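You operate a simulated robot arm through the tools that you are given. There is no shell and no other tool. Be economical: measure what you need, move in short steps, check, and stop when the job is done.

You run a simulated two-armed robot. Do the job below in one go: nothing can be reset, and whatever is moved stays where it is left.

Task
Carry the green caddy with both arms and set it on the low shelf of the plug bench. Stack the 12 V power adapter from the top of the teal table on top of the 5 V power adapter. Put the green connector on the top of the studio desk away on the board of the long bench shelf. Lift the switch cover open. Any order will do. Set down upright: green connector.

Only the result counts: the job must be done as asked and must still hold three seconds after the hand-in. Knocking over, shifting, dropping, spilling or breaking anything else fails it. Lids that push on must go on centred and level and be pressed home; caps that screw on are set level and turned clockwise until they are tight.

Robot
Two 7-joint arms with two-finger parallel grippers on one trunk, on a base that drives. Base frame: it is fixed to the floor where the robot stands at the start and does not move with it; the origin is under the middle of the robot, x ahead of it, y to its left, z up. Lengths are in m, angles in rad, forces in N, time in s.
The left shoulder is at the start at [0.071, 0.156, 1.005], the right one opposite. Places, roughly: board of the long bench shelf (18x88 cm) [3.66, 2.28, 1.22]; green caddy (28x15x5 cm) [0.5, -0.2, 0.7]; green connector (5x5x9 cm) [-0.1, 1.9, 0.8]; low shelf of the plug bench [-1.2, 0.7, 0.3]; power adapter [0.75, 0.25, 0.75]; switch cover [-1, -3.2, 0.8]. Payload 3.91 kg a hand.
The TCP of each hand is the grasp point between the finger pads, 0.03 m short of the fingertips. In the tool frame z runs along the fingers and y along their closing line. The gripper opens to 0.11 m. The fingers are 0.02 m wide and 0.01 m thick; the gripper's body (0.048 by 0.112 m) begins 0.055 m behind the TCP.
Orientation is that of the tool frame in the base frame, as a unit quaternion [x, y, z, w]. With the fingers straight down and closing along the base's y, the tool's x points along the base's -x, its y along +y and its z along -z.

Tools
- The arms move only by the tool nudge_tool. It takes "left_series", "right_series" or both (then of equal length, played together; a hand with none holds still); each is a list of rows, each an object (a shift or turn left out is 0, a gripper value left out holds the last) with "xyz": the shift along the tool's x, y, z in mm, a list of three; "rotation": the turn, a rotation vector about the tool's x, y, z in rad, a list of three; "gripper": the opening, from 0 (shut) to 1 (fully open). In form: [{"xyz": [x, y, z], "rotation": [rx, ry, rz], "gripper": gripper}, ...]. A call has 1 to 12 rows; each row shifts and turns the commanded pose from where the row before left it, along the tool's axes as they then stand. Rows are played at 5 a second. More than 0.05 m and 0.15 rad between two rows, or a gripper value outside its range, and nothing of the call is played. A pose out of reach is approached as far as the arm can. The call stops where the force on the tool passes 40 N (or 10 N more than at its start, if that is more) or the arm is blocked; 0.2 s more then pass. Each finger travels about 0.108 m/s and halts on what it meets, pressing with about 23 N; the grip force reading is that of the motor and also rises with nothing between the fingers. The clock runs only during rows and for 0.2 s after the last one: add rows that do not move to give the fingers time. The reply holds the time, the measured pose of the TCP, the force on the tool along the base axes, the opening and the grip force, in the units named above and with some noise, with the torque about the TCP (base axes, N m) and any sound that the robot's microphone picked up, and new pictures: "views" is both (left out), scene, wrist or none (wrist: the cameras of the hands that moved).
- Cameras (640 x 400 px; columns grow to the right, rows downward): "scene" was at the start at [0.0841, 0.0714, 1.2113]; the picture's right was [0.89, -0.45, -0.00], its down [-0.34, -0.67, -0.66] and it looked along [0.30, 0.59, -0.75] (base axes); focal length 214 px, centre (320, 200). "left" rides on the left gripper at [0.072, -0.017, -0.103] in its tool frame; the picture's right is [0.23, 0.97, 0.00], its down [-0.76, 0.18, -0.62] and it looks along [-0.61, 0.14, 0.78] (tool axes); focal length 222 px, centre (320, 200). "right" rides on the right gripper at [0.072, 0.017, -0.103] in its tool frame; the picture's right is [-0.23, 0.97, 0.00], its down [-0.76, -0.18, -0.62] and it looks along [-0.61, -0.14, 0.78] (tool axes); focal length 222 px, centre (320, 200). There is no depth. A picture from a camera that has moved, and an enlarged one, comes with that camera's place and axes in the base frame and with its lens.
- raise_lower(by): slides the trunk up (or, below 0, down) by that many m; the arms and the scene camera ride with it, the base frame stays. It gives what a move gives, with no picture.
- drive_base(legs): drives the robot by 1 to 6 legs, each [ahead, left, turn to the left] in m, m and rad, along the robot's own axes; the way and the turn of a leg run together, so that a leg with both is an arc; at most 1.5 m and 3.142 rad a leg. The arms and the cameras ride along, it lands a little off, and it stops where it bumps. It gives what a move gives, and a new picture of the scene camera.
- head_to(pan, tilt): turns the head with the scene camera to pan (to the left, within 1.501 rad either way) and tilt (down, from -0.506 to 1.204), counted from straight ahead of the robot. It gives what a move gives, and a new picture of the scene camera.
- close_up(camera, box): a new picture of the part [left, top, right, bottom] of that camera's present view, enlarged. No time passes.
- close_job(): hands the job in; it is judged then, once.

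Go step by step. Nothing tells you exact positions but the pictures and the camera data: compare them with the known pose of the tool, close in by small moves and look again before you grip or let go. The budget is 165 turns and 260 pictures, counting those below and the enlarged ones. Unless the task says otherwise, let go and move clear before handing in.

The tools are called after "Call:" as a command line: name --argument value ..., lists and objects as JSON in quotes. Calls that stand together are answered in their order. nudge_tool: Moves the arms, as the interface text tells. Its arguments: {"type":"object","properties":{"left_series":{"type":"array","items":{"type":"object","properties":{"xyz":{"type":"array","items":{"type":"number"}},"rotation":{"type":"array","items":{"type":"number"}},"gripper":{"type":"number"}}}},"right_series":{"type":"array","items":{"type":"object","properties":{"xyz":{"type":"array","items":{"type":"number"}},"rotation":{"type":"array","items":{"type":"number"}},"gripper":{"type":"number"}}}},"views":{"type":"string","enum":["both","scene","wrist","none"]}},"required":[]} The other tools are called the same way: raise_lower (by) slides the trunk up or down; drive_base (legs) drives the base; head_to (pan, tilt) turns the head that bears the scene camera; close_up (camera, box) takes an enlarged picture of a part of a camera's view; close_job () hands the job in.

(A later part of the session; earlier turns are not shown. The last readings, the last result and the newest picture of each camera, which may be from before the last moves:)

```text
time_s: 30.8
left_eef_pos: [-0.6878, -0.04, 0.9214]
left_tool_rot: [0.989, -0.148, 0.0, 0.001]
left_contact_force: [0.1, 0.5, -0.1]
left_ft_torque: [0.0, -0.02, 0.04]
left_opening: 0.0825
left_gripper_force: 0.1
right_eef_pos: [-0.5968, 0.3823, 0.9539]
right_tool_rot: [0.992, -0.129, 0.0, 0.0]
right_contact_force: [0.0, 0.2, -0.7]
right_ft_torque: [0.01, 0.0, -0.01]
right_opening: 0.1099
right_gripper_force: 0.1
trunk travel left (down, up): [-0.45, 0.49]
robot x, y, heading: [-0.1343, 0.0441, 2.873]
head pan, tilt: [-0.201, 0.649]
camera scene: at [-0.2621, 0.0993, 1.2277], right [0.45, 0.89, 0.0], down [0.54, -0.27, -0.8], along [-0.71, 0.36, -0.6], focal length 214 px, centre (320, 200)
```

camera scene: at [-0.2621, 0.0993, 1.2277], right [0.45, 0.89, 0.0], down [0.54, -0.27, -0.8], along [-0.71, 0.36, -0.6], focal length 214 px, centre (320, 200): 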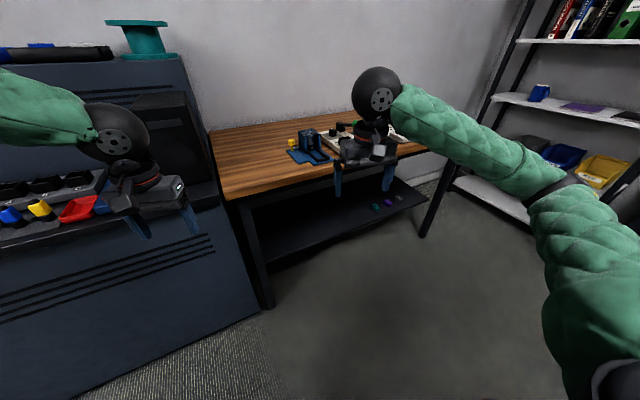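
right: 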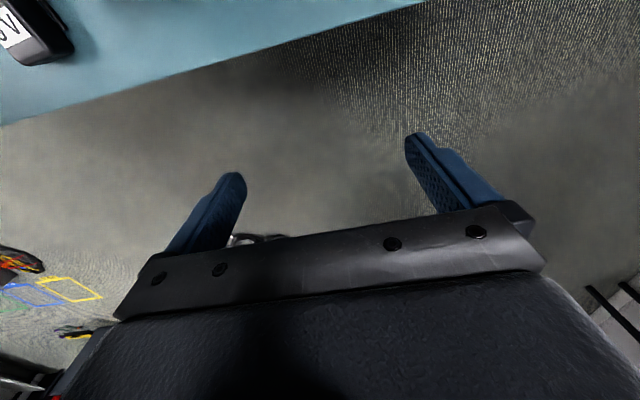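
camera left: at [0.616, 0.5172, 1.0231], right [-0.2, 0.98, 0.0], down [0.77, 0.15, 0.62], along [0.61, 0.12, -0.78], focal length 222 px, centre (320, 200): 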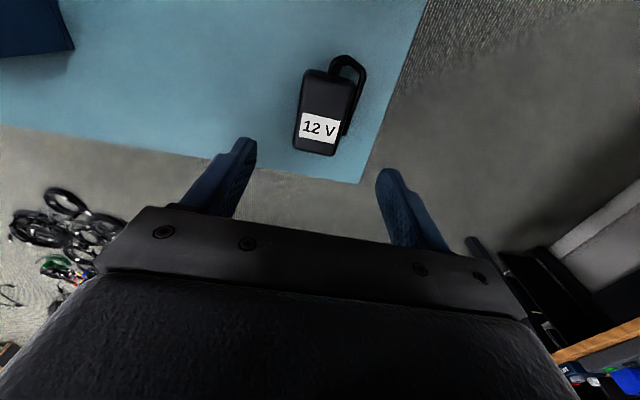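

The low shelf is at z≈0.3, front edge x≈−1.0, with small cubes at y>0.95, so I'd set the caddy near y=0.62. The base shifted in that last arm move, so I'll move off a little and check the teal table for any disturbance.

Call:
drive_base --legs '[[0.12, 0, 0], [0, 0, -1.35]]'

Call:
head_to --pan -1.45 --tilt 0.7

```text
time_s: 35.4
left_eef_pos: [-0.4358, 0.6058, 0.921]
left_tool_rot: [-0.666, 0.746, 0.001, 0.001]
left_contact_force: [1.1, -0.2, 0.0]
left_ft_torque: [0.02, 0.01, 0.01]
left_opening: 0.0825
left_gripper_force: 0.1
right_eef_pos: [-0.006, 0.594, 0.9545]
right_tool_rot: [-0.68, 0.733, 0.001, -0.002]
right_contact_force: [-1.0, 0.1, -0.1]
right_ft_torque: [0.0, -0.02, -0.01]
right_opening: 0.1099
right_gripper_force: 0.1
trunk travel left (down, up): [-0.45, 0.49]
robot x, y, heading: [-0.2502, 0.0777, 1.487]
head pan, tilt: [-0.201, 0.649]
camera scene: at [-0.2243, 0.2126, 1.2277], right [0.96, -0.28, 0.0], down [-0.17, -0.58, -0.8], along [0.22, 0.76, -0.6], focal length 214 px, centre (320, 200)
```

scene: 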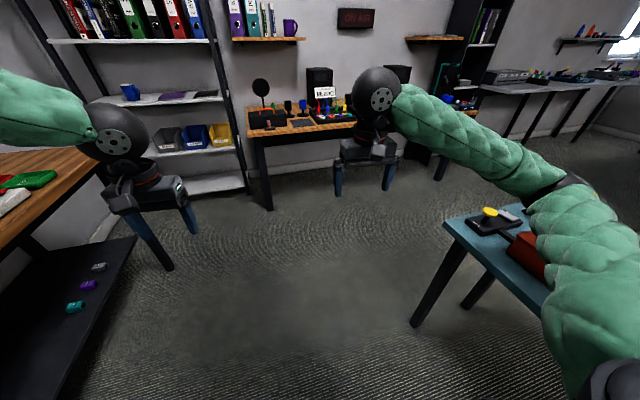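

```text
time_s: 36.9
left_eef_pos: [-0.4364, 0.6067, 0.9217]
left_tool_rot: [-0.666, 0.746, 0.001, -0.001]
left_contact_force: [0.5, -0.6, -0.9]
left_ft_torque: [-0.02, 0.0, 0.01]
left_opening: 0.0825
left_gripper_force: 0.0
right_eef_pos: [-0.0054, 0.5943, 0.9542]
right_tool_rot: [-0.68, 0.734, 0.0, -0.001]
right_contact_force: [0.3, 0.3, 0.0]
right_ft_torque: [-0.03, -0.03, -0.02]
right_opening: 0.1101
right_gripper_force: 0.0
trunk travel left (down, up): [-0.45, 0.49]
robot x, y, heading: [-0.2548, 0.0806, 1.489]
head pan, tilt: [-1.45, 0.7]
camera scene: at [-0.164, 0.1325, 1.2234], right [0.04, -1.0, 0.0], down [-0.64, -0.02, -0.76], along [0.76, 0.03, -0.64], focal length 214 px, centre (320, 200)
```

scene: 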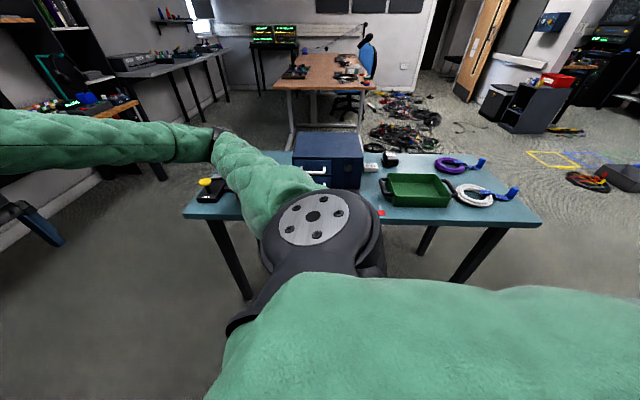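

Table contents look in place, though the arm hides some. I'll turn to face the table from further back.

Call:
drive_base --legs '[[0, 0, -1.49], [0, -0.28, 0]]'

Call:
head_to --pan 0.0 --tilt 0.75

```text
time_s: 39.0
left_eef_pos: [-0.2215, 0.7157, 0.9218]
left_tool_rot: [-0.534, 0.846, 0.001, 0.0]
left_contact_force: [0.2, -0.3, 0.8]
left_ft_torque: [0.05, -0.03, 0.01]
left_opening: 0.0827
left_gripper_force: 0.0
right_eef_pos: [0.1785, 0.5636, 0.9566]
right_tool_rot: [-0.552, 0.834, 0.003, 0.0]
right_contact_force: [-0.9, 0.5, 0.1]
right_ft_torque: [0.03, -0.01, 0.03]
right_opening: 0.1098
right_gripper_force: 0.0
trunk travel left (down, up): [-0.45, 0.49]
robot x, y, heading: [-0.22, 0.1557, 1.153]
head pan, tilt: [-1.45, 0.7]
stopped in leg 1: the robot was blocked; the commanded pose is now the measured one
camera scene: at [-0.12, 0.1781, 1.2234], right [-0.29, -0.96, 0.0], down [-0.62, 0.19, -0.76], along [0.73, -0.22, -0.64], focal length 214 px, centre (320, 200)
```

scene: 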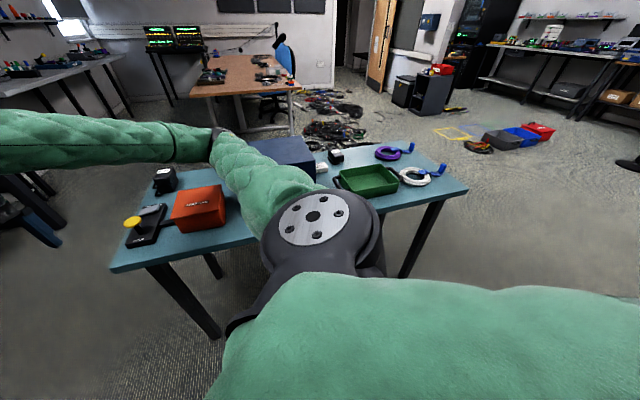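

```text
time_s: 40.6
left_eef_pos: [-0.2206, 0.7168, 0.9201]
left_tool_rot: [-0.532, 0.847, 0.0, -0.001]
left_contact_force: [0.2, 1.3, -1.5]
left_ft_torque: [0.01, 0.01, -0.01]
left_opening: 0.0827
left_gripper_force: 0.1
right_eef_pos: [0.1792, 0.565, 0.9551]
right_tool_rot: [-0.55, 0.835, 0.003, -0.001]
right_contact_force: [-0.5, -0.7, -0.3]
right_ft_torque: [0.03, 0.01, 0.03]
right_opening: 0.11
right_gripper_force: 0.0
trunk travel left (down, up): [-0.45, 0.49]
robot x, y, heading: [-0.218, 0.1582, 1.154]
head pan, tilt: [0.0, 0.75]
camera scene: at [-0.1679, 0.281, 1.2188], right [0.91, -0.41, 0.0], down [-0.28, -0.63, -0.73], along [0.3, 0.67, -0.68], focal length 214 px, centre (320, 200)
```

scene: 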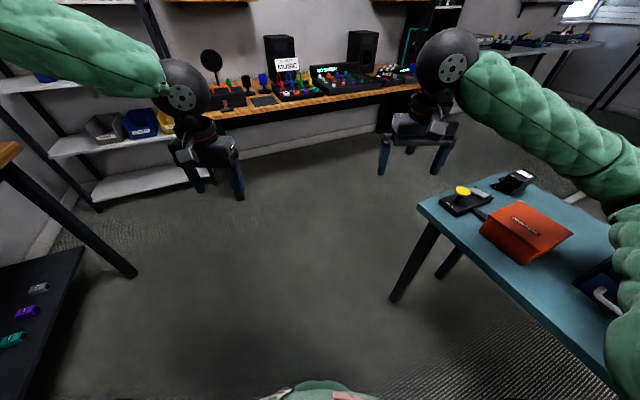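

The right elbow is bumping at the table side. I'll slide left away from it, then inspect.

Call:
drive_base --legs '[[0, 0.15, 0]]'

Call:
head_to --pan -1.0 --tilt 0.75

```text
time_s: 41.9
left_eef_pos: [-0.3615, 0.7758, 0.9216]
left_tool_rot: [-0.534, 0.845, -0.001, 0.001]
left_contact_force: [-0.2, 0.4, -1.1]
left_ft_torque: [-0.01, -0.03, 0.01]
left_opening: 0.0826
left_gripper_force: 0.2
right_eef_pos: [0.0399, 0.6251, 0.9572]
right_tool_rot: [-0.551, 0.834, 0.002, 0.001]
right_contact_force: [-0.4, -0.2, -1.4]
right_ft_torque: [-0.02, -0.03, 0.0]
right_opening: 0.1099
right_gripper_force: 0.1
trunk travel left (down, up): [-0.45, 0.49]
robot x, y, heading: [-0.3601, 0.2171, 1.155]
head pan, tilt: [0.0, 0.75]
camera scene: at [-0.3066, 0.3395, 1.2191], right [0.92, -0.4, 0.0], down [-0.27, -0.63, -0.73], along [0.29, 0.67, -0.68], focal length 214 px, centre (320, 200)
```

scene: 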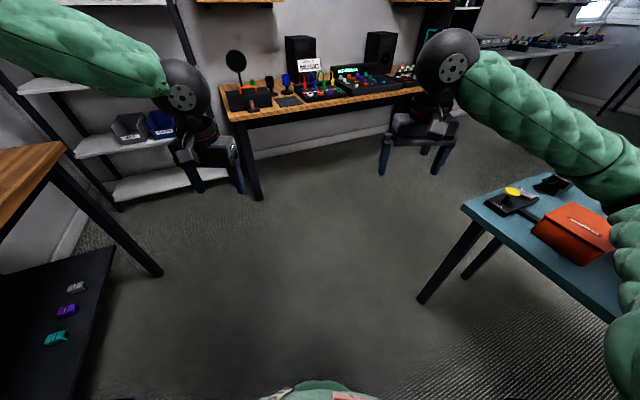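

```text
time_s: 43.2
left_eef_pos: [-0.3601, 0.776, 0.9219]
left_tool_rot: [-0.534, 0.846, 0.0, 0.0]
left_contact_force: [-0.3, -0.2, 0.1]
left_ft_torque: [0.03, 0.02, -0.02]
left_opening: 0.0825
left_gripper_force: 0.1
right_eef_pos: [0.041, 0.6252, 0.9566]
right_tool_rot: [-0.552, 0.834, 0.003, 0.0]
right_contact_force: [-0.5, -0.1, 0.0]
right_ft_torque: [-0.03, 0.01, -0.01]
right_opening: 0.1102
right_gripper_force: 0.1
trunk travel left (down, up): [-0.45, 0.49]
robot x, y, heading: [-0.3565, 0.2166, 1.16]
head pan, tilt: [-1.0, 0.75]
camera scene: at [-0.2565, 0.2759, 1.2192], right [0.16, -0.99, 0.0], down [-0.67, -0.11, -0.73], along [0.72, 0.11, -0.68], focal length 214 px, centre (320, 200)
```

scene: 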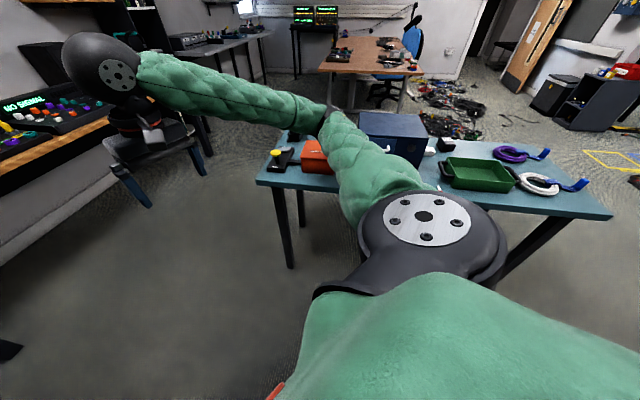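

Now clear of the table. Rotating to face it from here.

Call:
drive_base --legs '[[0, 0, -1.16]]'

Call:
head_to --pan 0.0 --tilt 0.6

```text
time_s: 46.5
left_eef_pos: [0.1589, 0.435, 0.9214]
left_tool_rot: [0.022, 1.0, -0.001, 0.0]
left_contact_force: [1.2, 0.2, -0.8]
left_ft_torque: [-0.01, -0.02, -0.01]
left_opening: 0.0824
left_gripper_force: 0.0
right_eef_pos: [0.1757, 0.0078, 0.9563]
right_tool_rot: [0.001, 1.0, 0.003, 0.001]
right_contact_force: [-0.2, 0.7, -0.3]
right_ft_torque: [0.03, -0.02, -0.05]
right_opening: 0.1098
right_gripper_force: 0.1
trunk travel left (down, up): [-0.45, 0.49]
robot x, y, heading: [-0.3569, 0.2165, -0.017]
head pan, tilt: [-1.0, 0.75]
camera scene: at [-0.2643, 0.1451, 1.2191], right [-0.85, -0.53, 0.0], down [-0.36, 0.58, -0.73], along [0.39, -0.62, -0.68], focal length 214 px, centre (320, 200)
```

scene: 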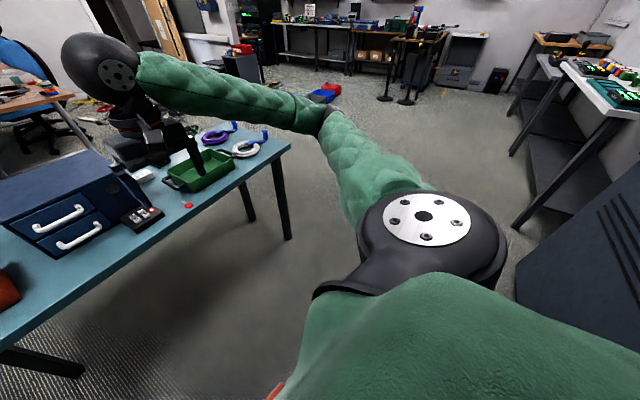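

```text
time_s: 47.8
left_eef_pos: [0.1577, 0.436, 0.9208]
left_tool_rot: [0.023, 1.0, 0.0, 0.0]
left_contact_force: [0.1, 0.3, 0.7]
left_ft_torque: [0.0, -0.02, -0.03]
left_opening: 0.0826
left_gripper_force: 0.1
right_eef_pos: [0.1749, 0.0082, 0.9572]
right_tool_rot: [0.001, 1.0, 0.002, 0.002]
right_contact_force: [0.1, -0.3, -0.7]
right_ft_torque: [0.0, 0.01, 0.01]
right_opening: 0.11
right_gripper_force: 0.0
trunk travel left (down, up): [-0.45, 0.49]
robot x, y, heading: [-0.3606, 0.2193, -0.015]
head pan, tilt: [0.0, 0.6]
camera scene: at [-0.2197, 0.2144, 1.232], right [-0.02, -1.0, 0.0], down [-0.57, 0.01, -0.82], along [0.82, -0.01, -0.57], focal length 214 px, centre (320, 200)
```

scene: 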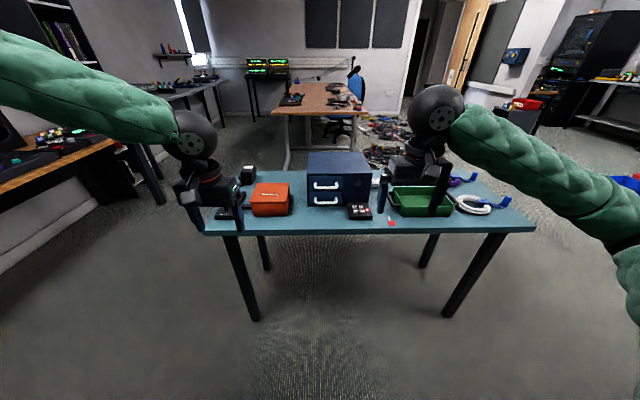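

The table looks orderly. I'll enlarge it to check the drawer box against the earlier picture.

Call:
close_up --camera "scene" --box '[200, 140, 392, 260]'

Call:
close_up --camera "scene" --box '[350, 140, 542, 260]'

```text
3.33 times, centred on (296, 200) of scene
camera zoom: at [-0.2197, 0.2144, 1.232], right [-0.02, -1.0, 0.0], down [-0.57, 0.01, -0.82], along [0.82, -0.01, -0.57], focal length 715 px, centre (400, 200)
```

zoom: 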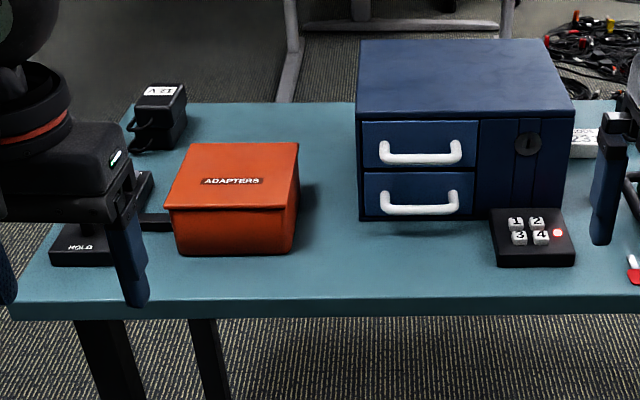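

```text
3.33 times, centred on (446, 200) of scene
camera zoom: at [-0.2197, 0.2144, 1.232], right [-0.02, -1.0, 0.0], down [-0.57, 0.01, -0.82], along [0.82, -0.01, -0.57], focal length 715 px, centre (-100, 200)
```

zoom: 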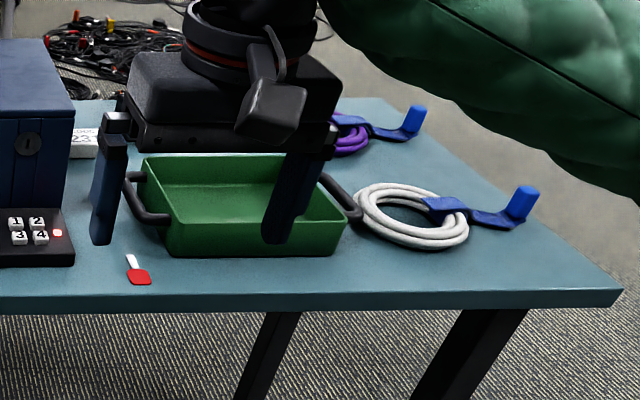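

The drawer box and keypad are exactly where they were. The caddy body spans x 0.41–0.55, y −0.10 to −0.29; I'll grip its end walls (one finger in each handle gap), avoiding the white coil. Driving in front of it.

Call:
drive_base --legs '[[0, -0.42, 0.015], [0.22, 0, 0]]'

Call:
head_to --pan 0.0 --tilt 0.85

```text
time_s: 51.7
left_eef_pos: [0.3763, 0.0115, 0.9208]
left_tool_rot: [0.017, 1.0, 0.0, 0.0]
left_contact_force: [0.7, 0.1, -0.3]
left_ft_torque: [0.0, 0.02, 0.03]
left_opening: 0.0826
left_gripper_force: 0.1
right_eef_pos: [0.3989, -0.4163, 0.9547]
right_tool_rot: [-0.003, 1.0, 0.002, 0.001]
right_contact_force: [0.9, 0.7, -0.3]
right_ft_torque: [-0.02, 0.03, 0.06]
right_opening: 0.1101
right_gripper_force: 0.0
trunk travel left (down, up): [-0.45, 0.49]
robot x, y, heading: [-0.1344, -0.2134, -0.004]
head pan, tilt: [0.0, 0.6]
camera scene: at [0.0015, -0.2134, 1.2318], right [-0.01, -1.0, 0.0], down [-0.57, 0.0, -0.82], along [0.82, 0.0, -0.57], focal length 214 px, centre (320, 200)
```

scene: 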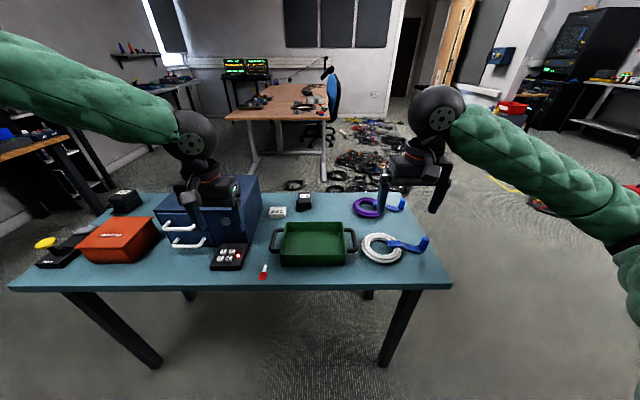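

```text
time_s: 52.5
left_eef_pos: [0.3755, 0.0122, 0.9217]
left_tool_rot: [0.017, 1.0, 0.0, 0.0]
left_contact_force: [0.1, -0.2, 1.0]
left_ft_torque: [-0.01, -0.01, 0.01]
left_opening: 0.0825
left_gripper_force: 0.1
right_eef_pos: [0.3987, -0.4158, 0.9558]
right_tool_rot: [-0.004, 1.0, 0.003, 0.001]
right_contact_force: [0.5, 0.0, -1.0]
right_ft_torque: [-0.01, -0.02, -0.03]
right_opening: 0.1099
right_gripper_force: 0.0
trunk travel left (down, up): [-0.45, 0.49]
robot x, y, heading: [-0.1354, -0.2126, -0.004]
head pan, tilt: [0.0, 0.85]
camera scene: at [-0.0101, -0.2133, 1.2112], right [-0.01, -1.0, 0.0], down [-0.75, 0.0, -0.66], along [0.66, 0.0, -0.75], focal length 214 px, centre (320, 200)
```

scene: 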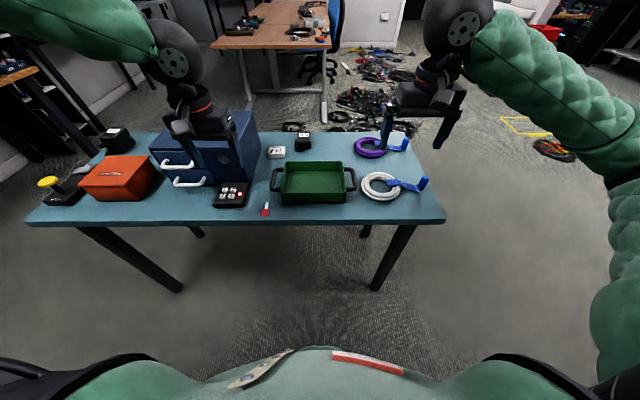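

Moving both hands above the caddy's end walls with the fingers part-closed, staying above rim height.

Call:
nudge_tool --left_series '[{"xyz": [0, 0, 0], "rotation": [0, 0, -0.034], "gripper": 0.22}, {"xyz": [-34, -38, 5]}, {"xyz": [-34, -38, 5]}, {"xyz": [-34, -38, 5]}, {"xyz": [0, 0, 30]}, {}]' --right_series '[{"xyz": [0, 0, 0], "rotation": [0, 0, 0.007], "gripper": 0.22}, {"xyz": [-26, 42, 5]}, {"xyz": [-26, 42, 10]}, {"xyz": [-26, 42, 20]}, {"xyz": [0, 0, 45]}, {}]'

Call:
close_up --camera "scene" --box '[240, 110, 400, 210]'

```text
refused: row 2 steps farther than a row can; nothing moved
```

```text
4.00 times, centred on (320, 160) of scene
camera zoom: at [-0.0101, -0.2133, 1.2112], right [-0.01, -1.0, 0.0], down [-0.75, 0.0, -0.66], along [0.66, 0.0, -0.75], focal length 858 px, centre (320, 360)
```

zoom: 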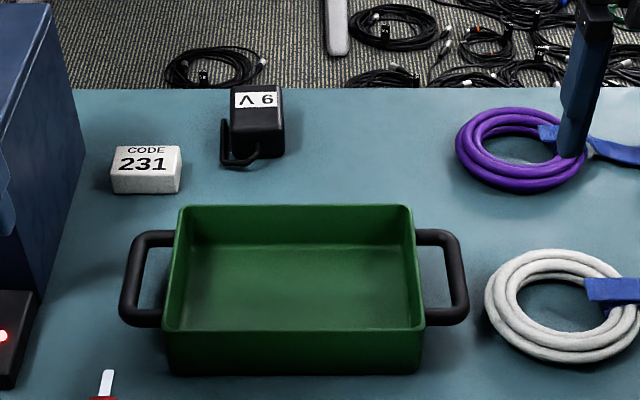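

The caddy's walls are at y≈−0.103 and −0.286, x centre 0.478. Repeating the approach with smaller steps.

Call:
nudge_tool --left_series '[{"rotation": [0, 0, -0.034], "gripper": 0.22}, {"xyz": [-25, -29, 5]}, {"xyz": [-25, -29, 5]}, {"xyz": [-26, -29, 5]}, {"xyz": [-26, -28, 5]}, {"xyz": [0, 0, 25]}, {}]' --right_series '[{"rotation": [0, 0, 0.007], "gripper": 0.22}, {"xyz": [-20, 33, 10]}, {"xyz": [-20, 33, 10]}, {"xyz": [-20, 33, 10]}, {"xyz": [-20, 31, 10]}, {"xyz": [0, 0, 40]}, {}]'

Call:
close_up --camera "scene" --box '[240, 110, 400, 210]'

```text
time_s: 54.1
left_eef_pos: [0.4802, -0.1004, 0.8785]
left_tool_rot: [0.001, 1.0, 0.001, 0.002]
left_contact_force: [0.0, -0.8, -0.1]
left_ft_torque: [0.02, -0.02, -0.01]
left_opening: 0.0241
left_gripper_force: 0.0
right_eef_pos: [0.476, -0.2844, 0.875]
right_tool_rot: [0.0, 1.0, 0.002, 0.002]
right_contact_force: [0.6, -0.1, 0.5]
right_ft_torque: [0.0, 0.03, -0.01]
right_opening: 0.0244
right_gripper_force: 0.0
trunk travel left (down, up): [-0.45, 0.49]
robot x, y, heading: [-0.1381, -0.2177, -0.008]
head pan, tilt: [0.0, 0.85]
camera scene: at [-0.0104, -0.2131, 1.2112], right [-0.01, -1.0, 0.0], down [-0.75, 0.0, -0.66], along [0.66, 0.0, -0.75], focal length 214 px, centre (320, 200)
camera right: at [0.4034, -0.2682, 0.9776], right [0.23, 0.97, 0.01], down [0.76, -0.18, 0.63], along [0.61, -0.14, -0.78], focal length 222 px, centre (320, 200)
camera left: at [0.4083, -0.1192, 0.9811], right [-0.23, 0.97, 0.0], down [0.76, 0.18, 0.62], along [0.61, 0.14, -0.78], focal length 222 px, centre (320, 200)
```

scene: 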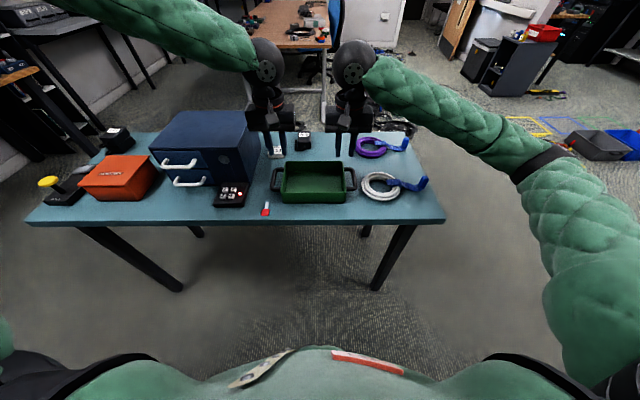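
right: 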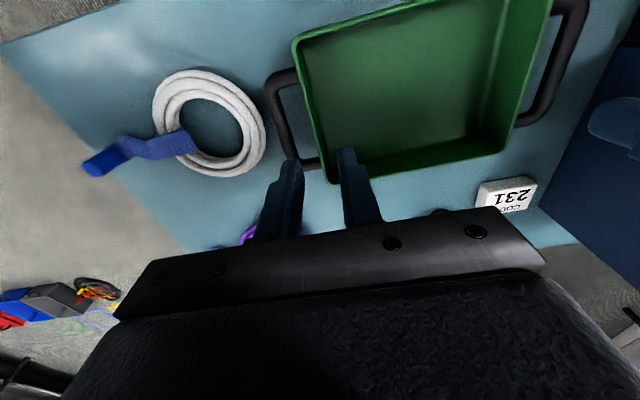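
left: 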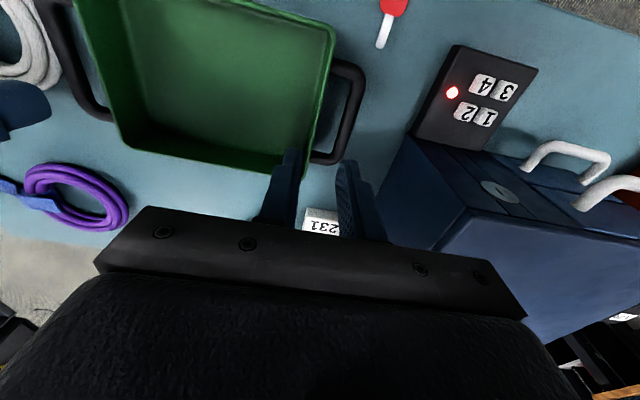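

```text
4.00 times, centred on (320, 160) of scene
camera zoom: at [-0.0104, -0.2131, 1.2112], right [-0.01, -1.0, 0.0], down [-0.75, 0.0, -0.66], along [0.66, 0.0, -0.75], focal length 858 px, centre (320, 360)
```

zoom: 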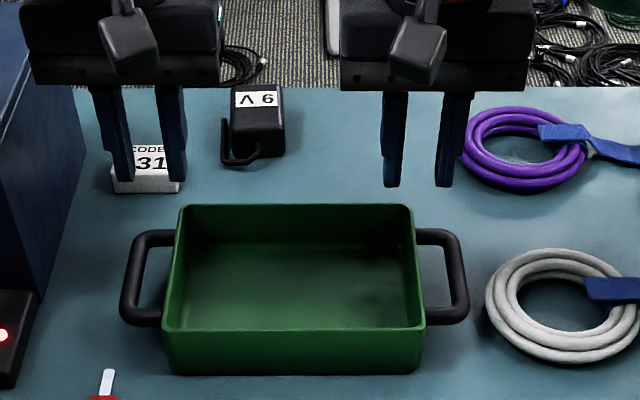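

Left wall appears a bit more toward −y than assumed. I'll lower to just above the rim and re-measure.

Call:
nudge_tool --left_series '[{"xyz": [0, -4, 30]}, {"xyz": [0, 0, 30]}, {}]' --right_series '[{"xyz": [0, -2, 28]}, {"xyz": [0, 0, 28]}, {}]' --views "wrist"

Call:
close_up --camera "scene" --box '[240, 110, 400, 210]'

```text
time_s: 54.9
left_eef_pos: [0.4789, -0.1075, 0.8173]
left_tool_rot: [0.001, 1.0, 0.0, 0.001]
left_contact_force: [1.1, -0.2, 0.3]
left_ft_torque: [-0.01, -0.01, 0.02]
left_opening: 0.0243
left_gripper_force: 0.1
right_eef_pos: [0.4783, -0.2868, 0.821]
right_tool_rot: [0.0, 1.0, 0.003, 0.002]
right_contact_force: [0.6, -0.2, 0.0]
right_ft_torque: [-0.02, 0.03, 0.03]
right_opening: 0.0242
right_gripper_force: 0.1
trunk travel left (down, up): [-0.45, 0.49]
robot x, y, heading: [-0.1354, -0.2161, -0.011]
head pan, tilt: [0.0, 0.85]
camera right: at [0.405, -0.27, 0.9237], right [0.23, 0.97, 0.01], down [0.76, -0.18, 0.62], along [0.61, -0.14, -0.78], focal length 222 px, centre (320, 200)
camera left: at [0.4065, -0.1251, 0.9219], right [-0.23, 0.97, 0.0], down [0.76, 0.18, 0.62], along [0.61, 0.14, -0.78], focal length 222 px, centre (320, 200)
```

right: 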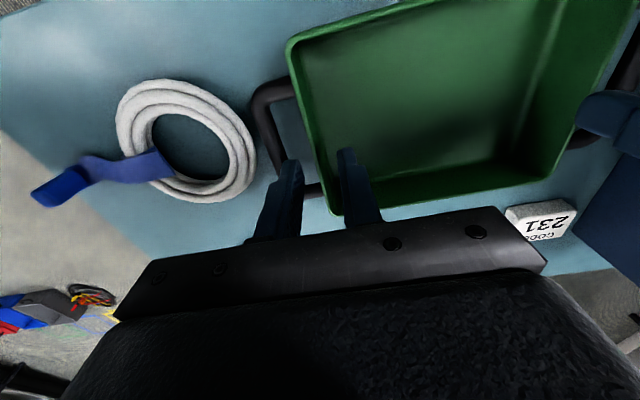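
left: 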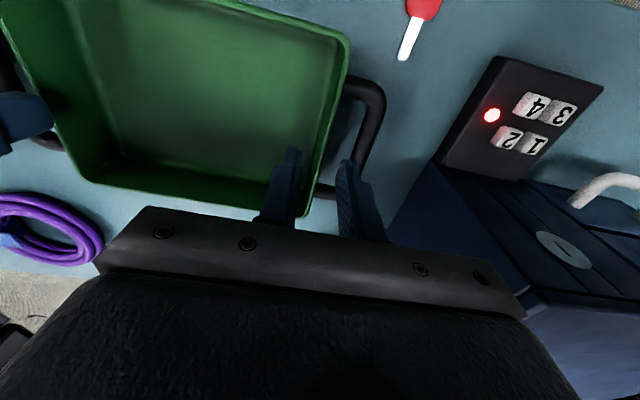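

```text
4.00 times, centred on (320, 160) of scene
camera zoom: at [-0.0104, -0.2133, 1.2112], right [-0.01, -1.0, 0.0], down [-0.75, 0.0, -0.66], along [0.66, 0.0, -0.75], focal length 858 px, centre (320, 360)
```

zoom: 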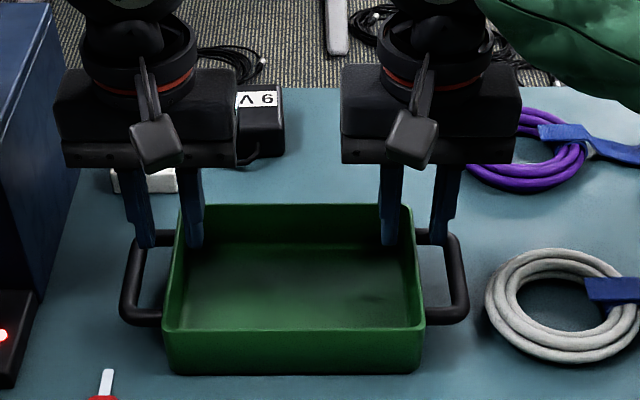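

Both hands straddle the walls well. Lowering to put the fingertips about 2.5 cm below the rim.

Call:
nudge_tool --left_series '[{"xyz": [0, 0, 15]}, {"xyz": [0, 0, 15]}, {"xyz": [0, 0, 15]}, {}]' --right_series '[{"xyz": [0, 0, 17]}, {"xyz": [0, 0, 16]}, {"xyz": [0, 0, 16]}, {}]' --views "wrist"

Call:
close_up --camera "scene" --box '[240, 110, 400, 210]'

```text
time_s: 55.9
left_eef_pos: [0.4773, -0.1065, 0.7713]
left_tool_rot: [0.001, 1.0, 0.0, 0.001]
left_contact_force: [-0.7, 0.8, -0.7]
left_ft_torque: [-0.03, 0.0, 0.02]
left_opening: 0.0243
left_gripper_force: 0.0
right_eef_pos: [0.4774, -0.2889, 0.7735]
right_tool_rot: [0.0, 1.0, 0.003, 0.001]
right_contact_force: [0.6, 0.6, -0.2]
right_ft_torque: [-0.03, -0.03, 0.01]
right_opening: 0.0243
right_gripper_force: 0.0
trunk travel left (down, up): [-0.45, 0.49]
robot x, y, heading: [-0.1377, -0.2142, -0.003]
head pan, tilt: [0.0, 0.85]
camera right: at [0.4044, -0.2719, 0.8758], right [0.23, 0.97, 0.01], down [0.76, -0.18, 0.63], along [0.61, -0.14, -0.78], focal length 222 px, centre (320, 200)
camera left: at [0.4043, -0.1253, 0.8747], right [-0.23, 0.97, 0.0], down [0.76, 0.18, 0.62], along [0.61, 0.14, -0.78], focal length 222 px, centre (320, 200)
```

right: 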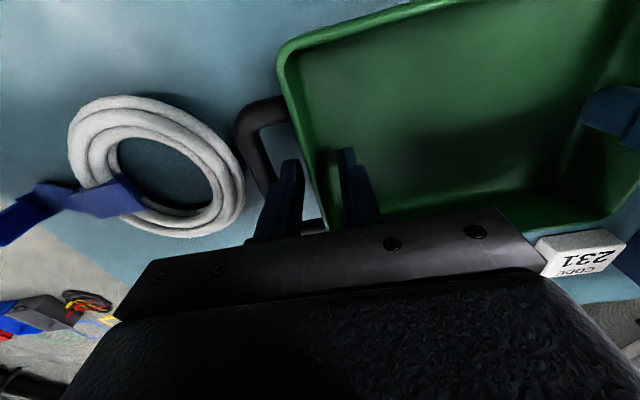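
left: 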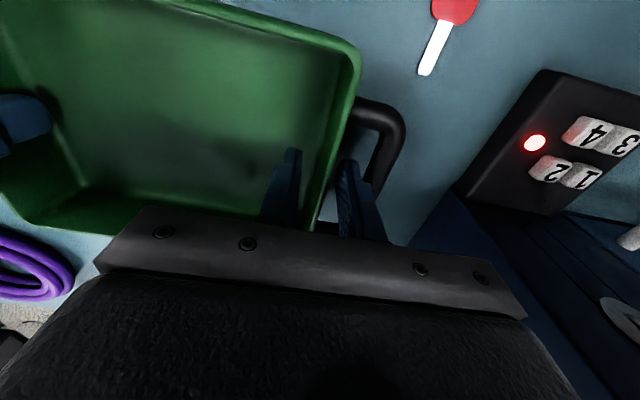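

```text
4.00 times, centred on (320, 160) of scene
camera zoom: at [-0.0103, -0.2133, 1.2112], right [-0.01, -1.0, 0.0], down [-0.75, 0.0, -0.66], along [0.66, 0.0, -0.75], focal length 858 px, centre (320, 360)
```

zoom: 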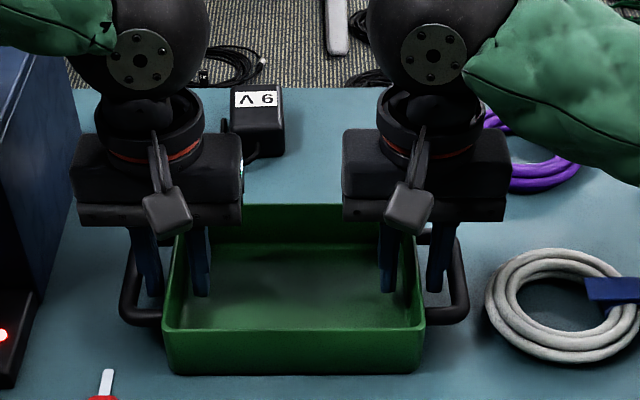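

Fingers are inside the walls and handle gaps. Closing both, then a small lift.

Call:
nudge_tool --left_series '[{"gripper": 0.1}, {"gripper": 0.0}, {}, {}, {"xyz": [0, 0, -10]}, {"xyz": [0, 0, -15]}, {"xyz": [0, 0, -20]}, {}]' --right_series '[{"gripper": 0.1}, {"gripper": 0.0}, {}, {}, {"xyz": [0, 0, -10]}, {"xyz": [0, 0, -15]}, {"xyz": [0, 0, -20]}, {}]' --views "scene"

Call:
close_up --camera "scene" --box '[240, 110, 400, 210]'

```text
time_s: 56.5
left_eef_pos: [0.4762, -0.1051, 0.7714]
left_tool_rot: [-0.002, 1.0, 0.002, -0.001]
left_contact_force: [-0.4, 0.7, 1.0]
left_ft_torque: [-0.63, 0.46, -0.05]
left_opening: 0.004
left_gripper_force: 23.3
right_eef_pos: [0.4785, -0.2897, 0.7742]
right_tool_rot: [0.002, 1.0, 0.0, 0.001]
right_contact_force: [-2.8, -1.9, 4.0]
right_ft_torque: [-0.01, 0.04, 0.47]
right_opening: 0.0037
right_gripper_force: 22.4
trunk travel left (down, up): [-0.45, 0.49]
robot x, y, heading: [-0.1345, -0.2122, -0.004]
head pan, tilt: [0.0, 0.85]
stopped in row 3 (left hand): the force on the tool passed its limit at 43 N (the readings are from after the stop); the commanded pose is now the measured one
camera scene: at [-0.0104, -0.2133, 1.2112], right [-0.01, -1.0, 0.0], down [-0.75, 0.0, -0.66], along [0.66, 0.0, -0.75], focal length 214 px, centre (320, 200)
```

scene: 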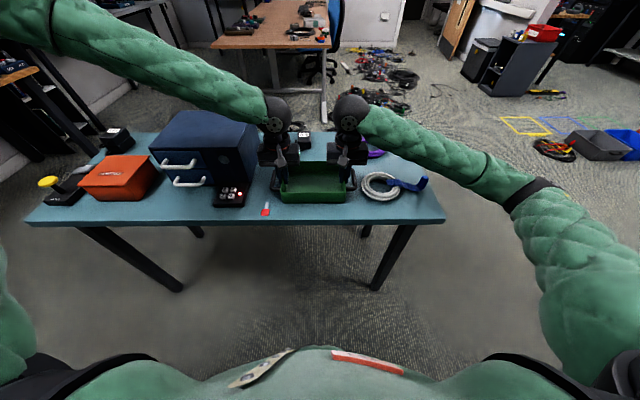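

```text
4.00 times, centred on (320, 160) of scene
camera zoom: at [-0.0104, -0.2133, 1.2112], right [-0.01, -1.0, 0.0], down [-0.75, 0.0, -0.66], along [0.66, 0.0, -0.75], focal length 858 px, centre (320, 360)
```

zoom: 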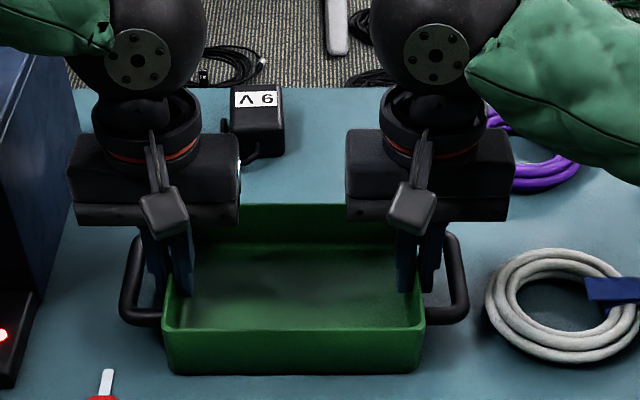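

Both walls are gripped (4 mm). Lifting together.

Call:
nudge_tool --left_series '[{"xyz": [0, 0, -8]}, {"xyz": [0, 0, -15]}, {"xyz": [0, 0, -20]}, {"xyz": [0, 0, -30]}, {"xyz": [0, 0, -30]}, {"xyz": [0, 0, -30]}, {}]' --right_series '[{"xyz": [0, 0, -8]}, {"xyz": [0, 0, -15]}, {"xyz": [0, 0, -20]}, {"xyz": [0, 0, -30]}, {"xyz": [0, 0, -30]}, {"xyz": [0, 0, -30]}, {}]' --views "scene"

Call:
close_up --camera "scene" --box '[220, 80, 412, 200]'

```text
time_s: 58.1
left_eef_pos: [0.4792, -0.1028, 0.9028]
left_tool_rot: [0.0, 1.0, 0.003, 0.0]
left_contact_force: [-4.7, 14.3, -5.4]
left_ft_torque: [-0.35, -0.51, -0.44]
left_opening: 0.0041
left_gripper_force: 22.7
right_eef_pos: [0.4765, -0.29, 0.9044]
right_tool_rot: [0.002, 1.0, 0.0, 0.0]
right_contact_force: [4.8, -13.9, -9.2]
right_ft_torque: [-0.01, 0.5, -0.46]
right_opening: 0.004
right_gripper_force: 23.0
trunk travel left (down, up): [-0.45, 0.49]
robot x, y, heading: [-0.1396, -0.2126, -0.004]
head pan, tilt: [0.0, 0.85]
camera scene: at [-0.0086, -0.2134, 1.2108], right [-0.01, -1.0, 0.0], down [-0.75, 0.0, -0.66], along [0.66, 0.0, -0.75], focal length 214 px, centre (320, 200)
```

scene: 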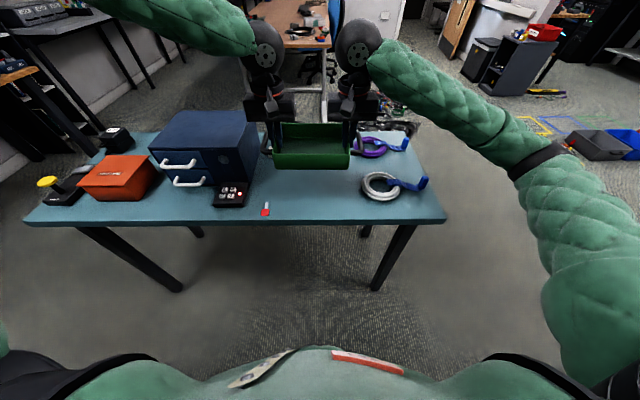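

```text
3.33 times, centred on (316, 140) of scene
camera zoom: at [-0.0086, -0.2134, 1.2108], right [-0.01, -1.0, 0.0], down [-0.75, 0.0, -0.66], along [0.66, 0.0, -0.75], focal length 715 px, centre (333, 400)
```

zoom: 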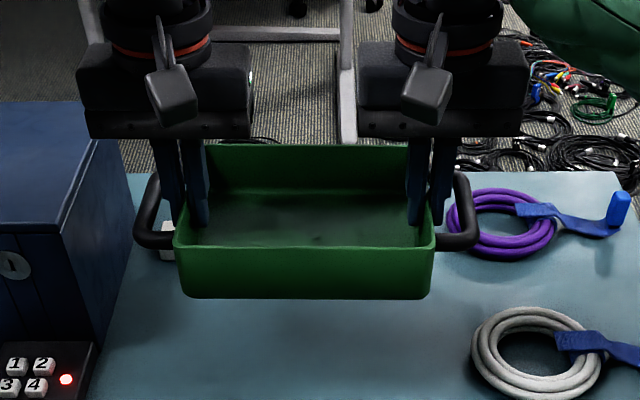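

The caddy is lifted level. I'll relax the outward pull slightly, raise the trunk for clearance and back away from the table.

Call:
nudge_tool --left_series '[{"xyz": [0, -1.5, 0]}, {"xyz": [0, -1, 0]}, {}]' --right_series '[{"xyz": [0, 1.5, 0]}, {"xyz": [0, 1, 0]}, {}]' --views "none"

Call:
raise_lower --by 0.2

Call:
drive_base --legs '[[-0.2, 0, 0]]'

```text
time_s: 58.6
left_eef_pos: [0.478, -0.1052, 0.9016]
left_tool_rot: [-0.002, 1.0, 0.003, -0.002]
left_contact_force: [-1.4, 1.5, -6.3]
left_ft_torque: [-0.61, -0.14, -0.41]
left_opening: 0.0042
left_gripper_force: 23.0
right_eef_pos: [0.4763, -0.2901, 0.9046]
right_tool_rot: [0.002, 1.0, -0.003, 0.0]
right_contact_force: [2.0, -1.0, -7.7]
right_ft_torque: [0.43, 0.15, 0.09]
right_opening: 0.004
right_gripper_force: 23.4
trunk travel left (down, up): [-0.45, 0.49]
robot x, y, heading: [-0.1364, -0.2104, -0.006]
head pan, tilt: [0.0, 0.85]
stopped in row 2 (left hand): the force on the tool passed its limit at 44 N (the readings are from after the stop); the commanded pose is now the measured one
```

```text
time_s: 60.8
left_eef_pos: [0.4781, -0.1044, 1.1014]
left_tool_rot: [-0.001, 1.0, 0.004, -0.001]
left_contact_force: [-2.6, 4.8, -3.5]
left_ft_torque: [-0.54, 0.13, -0.47]
left_opening: 0.004
left_gripper_force: 23.2
right_eef_pos: [0.4772, -0.2912, 1.1054]
right_tool_rot: [0.002, 1.0, -0.002, 0.0]
right_contact_force: [3.1, -5.0, -7.5]
right_ft_torque: [0.15, -0.07, -0.1]
right_opening: 0.004
right_gripper_force: 23.4
trunk travel left (down, up): [-0.65, 0.29]
robot x, y, heading: [-0.1368, -0.2158, -0.006]
head pan, tilt: [0.0, 0.85]
```

```text
time_s: 62.4
left_eef_pos: [0.2708, -0.1023, 1.1022]
left_tool_rot: [-0.002, 1.0, 0.004, -0.001]
left_contact_force: [-3.7, 7.7, -4.2]
left_ft_torque: [-0.48, -0.04, -0.4]
left_opening: 0.0043
left_gripper_force: 23.3
right_eef_pos: [0.2703, -0.2881, 1.1062]
right_tool_rot: [0.001, 1.0, -0.001, 0.001]
right_contact_force: [3.1, -7.4, -8.2]
right_ft_torque: [0.16, 0.06, -0.15]
right_opening: 0.0037
right_gripper_force: 23.1
trunk travel left (down, up): [-0.65, 0.29]
robot x, y, heading: [-0.346, -0.2127, 0.0]
head pan, tilt: [0.0, 0.85]
camera scene: at [-0.2165, -0.2122, 1.4111], right [0.0, -1.0, 0.0], down [-0.75, 0.0, -0.66], along [0.66, 0.0, -0.75], focal length 214 px, centre (320, 200)
```

scene: 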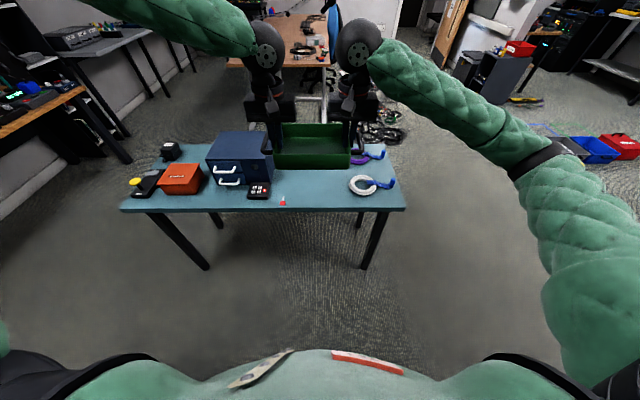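

Clear of the table. Sliding left 1.0 m and turning to face the plug bench.

Call:
drive_base --legs '[[0, 1.0, 0], [0, 0, 1.57]]'

Call:
drive_base --legs '[[0, 0, 1.57]]'

```text
time_s: 71.3
left_eef_pos: [-0.4502, 1.3954, 1.1023]
left_tool_rot: [-0.706, 0.708, 0.003, -0.004]
left_contact_force: [-1.6, -2.3, -4.0]
left_ft_torque: [-0.08, -0.57, -0.45]
left_opening: 0.004
left_gripper_force: 23.1
right_eef_pos: [-0.2636, 1.394, 1.1052]
right_tool_rot: [-0.704, 0.71, -0.001, 0.002]
right_contact_force: [0.2, 2.7, -8.3]
right_ft_torque: [0.02, 0.21, -0.06]
right_opening: 0.0036
right_gripper_force: 22.9
trunk travel left (down, up): [-0.65, 0.29]
robot x, y, heading: [-0.34, 0.7812, 1.562]
head pan, tilt: [0.0, 0.85]
camera scene: at [-0.3438, 0.9115, 1.411], right [1.0, -0.01, 0.0], down [-0.01, -0.75, -0.66], along [0.01, 0.66, -0.75], focal length 214 px, centre (320, 200)
```

scene: 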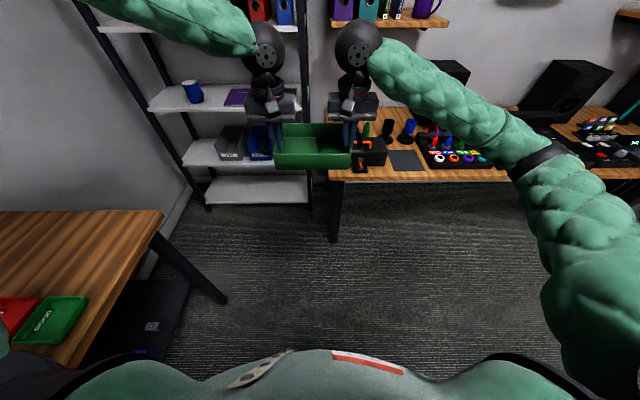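

```text
time_s: 75.5
left_eef_pos: [-0.9589, 0.6803, 1.1021]
left_tool_rot: [1.0, -0.006, 0.001, 0.004]
left_contact_force: [2.1, 0.0, -4.4]
left_ft_torque: [0.62, -0.05, -0.39]
left_opening: 0.004
left_gripper_force: 22.5
right_eef_pos: [-0.9553, 0.8657, 1.1053]
right_tool_rot: [1.0, -0.01, 0.001, -0.003]
right_contact_force: [-1.4, -0.3, -8.2]
right_ft_torque: [-0.28, -0.01, 0.03]
right_opening: 0.0039
right_gripper_force: 22.8
trunk travel left (down, up): [-0.65, 0.29]
robot x, y, heading: [-0.3427, 0.7814, 3.122]
head pan, tilt: [0.0, 0.85]
camera scene: at [-0.4745, 0.7839, 1.411], right [0.02, 1.0, 0.0], down [0.75, -0.01, -0.66], along [-0.66, 0.01, -0.75], focal length 214 px, centre (320, 200)
```

scene: 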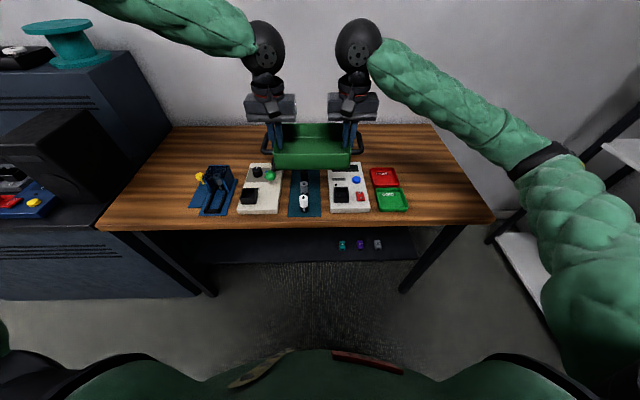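

I'm facing the bench; its top edge is at x≈−0.92, the low shelf front at x≈−1.0, cubes at y≥0.9. I'll back off, shift a bit left, and lower the trunk.

Call:
drive_base --legs '[[-0.24, 0, 0.02], [0, 0.09, 0]]'

Call:
raise_lower --by -0.64

Call:
head_to --pan 0.0 --tilt 0.35

```text
time_s: 78.0
left_eef_pos: [-0.7219, 0.5726, 1.103]
left_tool_rot: [1.0, 0.005, 0.001, 0.004]
left_contact_force: [3.5, -1.1, -4.4]
left_ft_torque: [0.65, 0.11, -0.43]
left_opening: 0.0042
left_gripper_force: 23.1
right_eef_pos: [-0.7227, 0.7592, 1.1054]
right_tool_rot: [1.0, 0.001, 0.0, -0.003]
right_contact_force: [-2.0, 0.1, -8.1]
right_ft_torque: [-0.24, -0.17, -0.06]
right_opening: 0.0039
right_gripper_force: 22.9
trunk travel left (down, up): [-0.65, 0.29]
robot x, y, heading: [-0.1085, 0.6896, -3.135]
head pan, tilt: [0.0, 0.85]
camera scene: at [-0.2396, 0.6865, 1.4111], right [0.0, 1.0, 0.0], down [0.75, 0.0, -0.66], along [-0.66, 0.0, -0.75], focal length 214 px, centre (320, 200)
```

scene: 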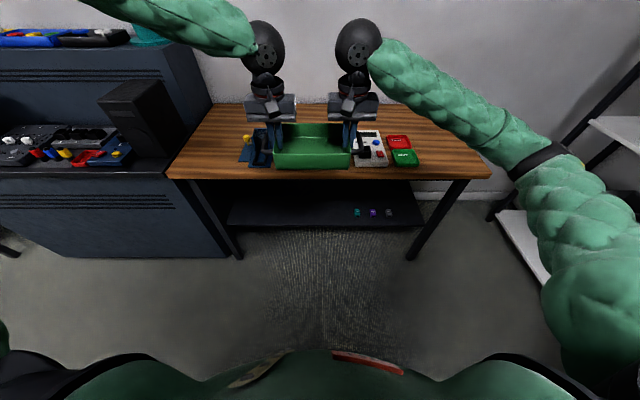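

```text
refused: -0.64 is not a number from -0.4 to 0.4
```

```text
time_s: 78.9
left_eef_pos: [-0.7217, 0.5739, 1.1023]
left_tool_rot: [1.0, 0.005, 0.0, 0.004]
left_contact_force: [1.6, 0.2, -5.2]
left_ft_torque: [0.6, -0.06, -0.37]
left_opening: 0.0042
left_gripper_force: 23.3
right_eef_pos: [-0.7228, 0.76, 1.1068]
right_tool_rot: [1.0, 0.001, 0.0, -0.002]
right_contact_force: [-1.0, 0.0, -8.0]
right_ft_torque: [-0.34, 0.01, 0.12]
right_opening: 0.004
right_gripper_force: 23.0
trunk travel left (down, up): [-0.65, 0.29]
robot x, y, heading: [-0.1072, 0.6853, -3.14]
head pan, tilt: [0.0, 0.351]
camera scene: at [-0.2546, 0.6886, 1.4546], right [0.0, 1.0, 0.0], down [0.35, 0.0, -0.94], along [-0.94, 0.0, -0.35], focal length 214 px, centre (320, 200)
```

scene: 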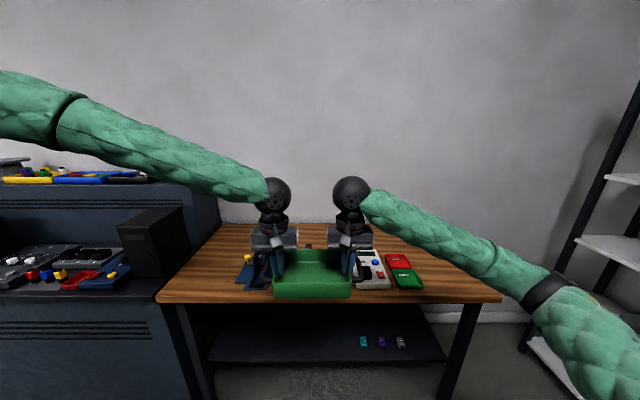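

The left elbow rides high, so inserted as-is its forearm would cross the bench top. I'll stretch both arms forward together, which lowers the elbow, and look.

Call:
nudge_tool --left_series '[{"xyz": [-15, 0, 0]}, {"xyz": [-20, 0, 0]}, {"xyz": [-20, 0, 0]}, {"xyz": [-20, 0, 0]}, {"xyz": [-20, 0, 0]}, {"xyz": [-20, 0, 0]}, {"xyz": [-20, 0, 0]}, {"xyz": [-20, 0, 0]}, {"xyz": [-20, 0, 0]}, {"xyz": [-20, 0, 0]}, {"xyz": [-20, 0, 0]}, {"xyz": [-15, 0, 0]}]' --right_series '[{"xyz": [-15, 0, 0]}, {"xyz": [-20, 0, 0]}, {"xyz": [-20, 0, 0]}, {"xyz": [-20, 0, 0]}, {"xyz": [-20, 0, 0]}, {"xyz": [-20, 0, 0]}, {"xyz": [-20, 0, 0]}, {"xyz": [-20, 0, 0]}, {"xyz": [-20, 0, 0]}, {"xyz": [-20, 0, 0]}, {"xyz": [-20, 0, 0]}, {"xyz": [-15, 0, 0]}]' --views "scene"

```text
time_s: 81.1
left_eef_pos: [-0.911, 0.5701, 1.1019]
left_tool_rot: [1.0, 0.006, 0.002, 0.003]
left_contact_force: [-1.9, 1.6, -7.0]
left_ft_torque: [0.35, -0.04, 0.05]
left_opening: 0.0039
left_gripper_force: 23.7
left hand out of reach, approached as far as the arm can: row 10
right_eef_pos: [-0.9132, 0.7566, 1.103]
right_tool_rot: [1.0, 0.003, 0.0, -0.001]
right_contact_force: [1.9, -1.5, -5.7]
right_ft_torque: [-0.44, 0.0, 0.26]
right_opening: 0.004
right_gripper_force: 22.3
trunk travel left (down, up): [-0.65, 0.29]
robot x, y, heading: [-0.109, 0.6873, -3.141]
head pan, tilt: [0.0, 0.351]
stopped in row 10 (left hand): the force on the tool passed its limit at 46 N (the readings are from after the stop); the commanded pose is now the measured one
camera scene: at [-0.2561, 0.6877, 1.4544], right [0.0, 1.0, 0.0], down [0.35, 0.0, -0.94], along [-0.94, 0.0, -0.35], focal length 214 px, centre (320, 200)
```

scene: 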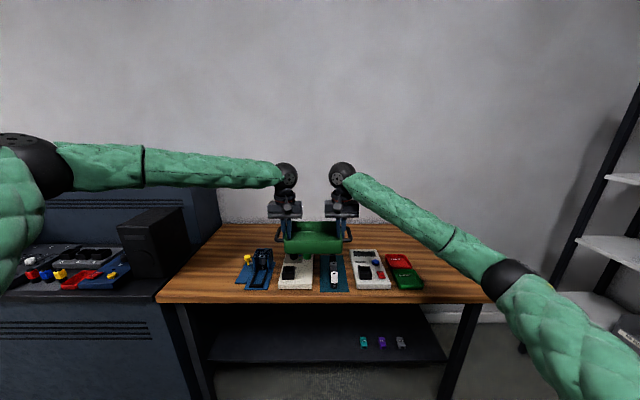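

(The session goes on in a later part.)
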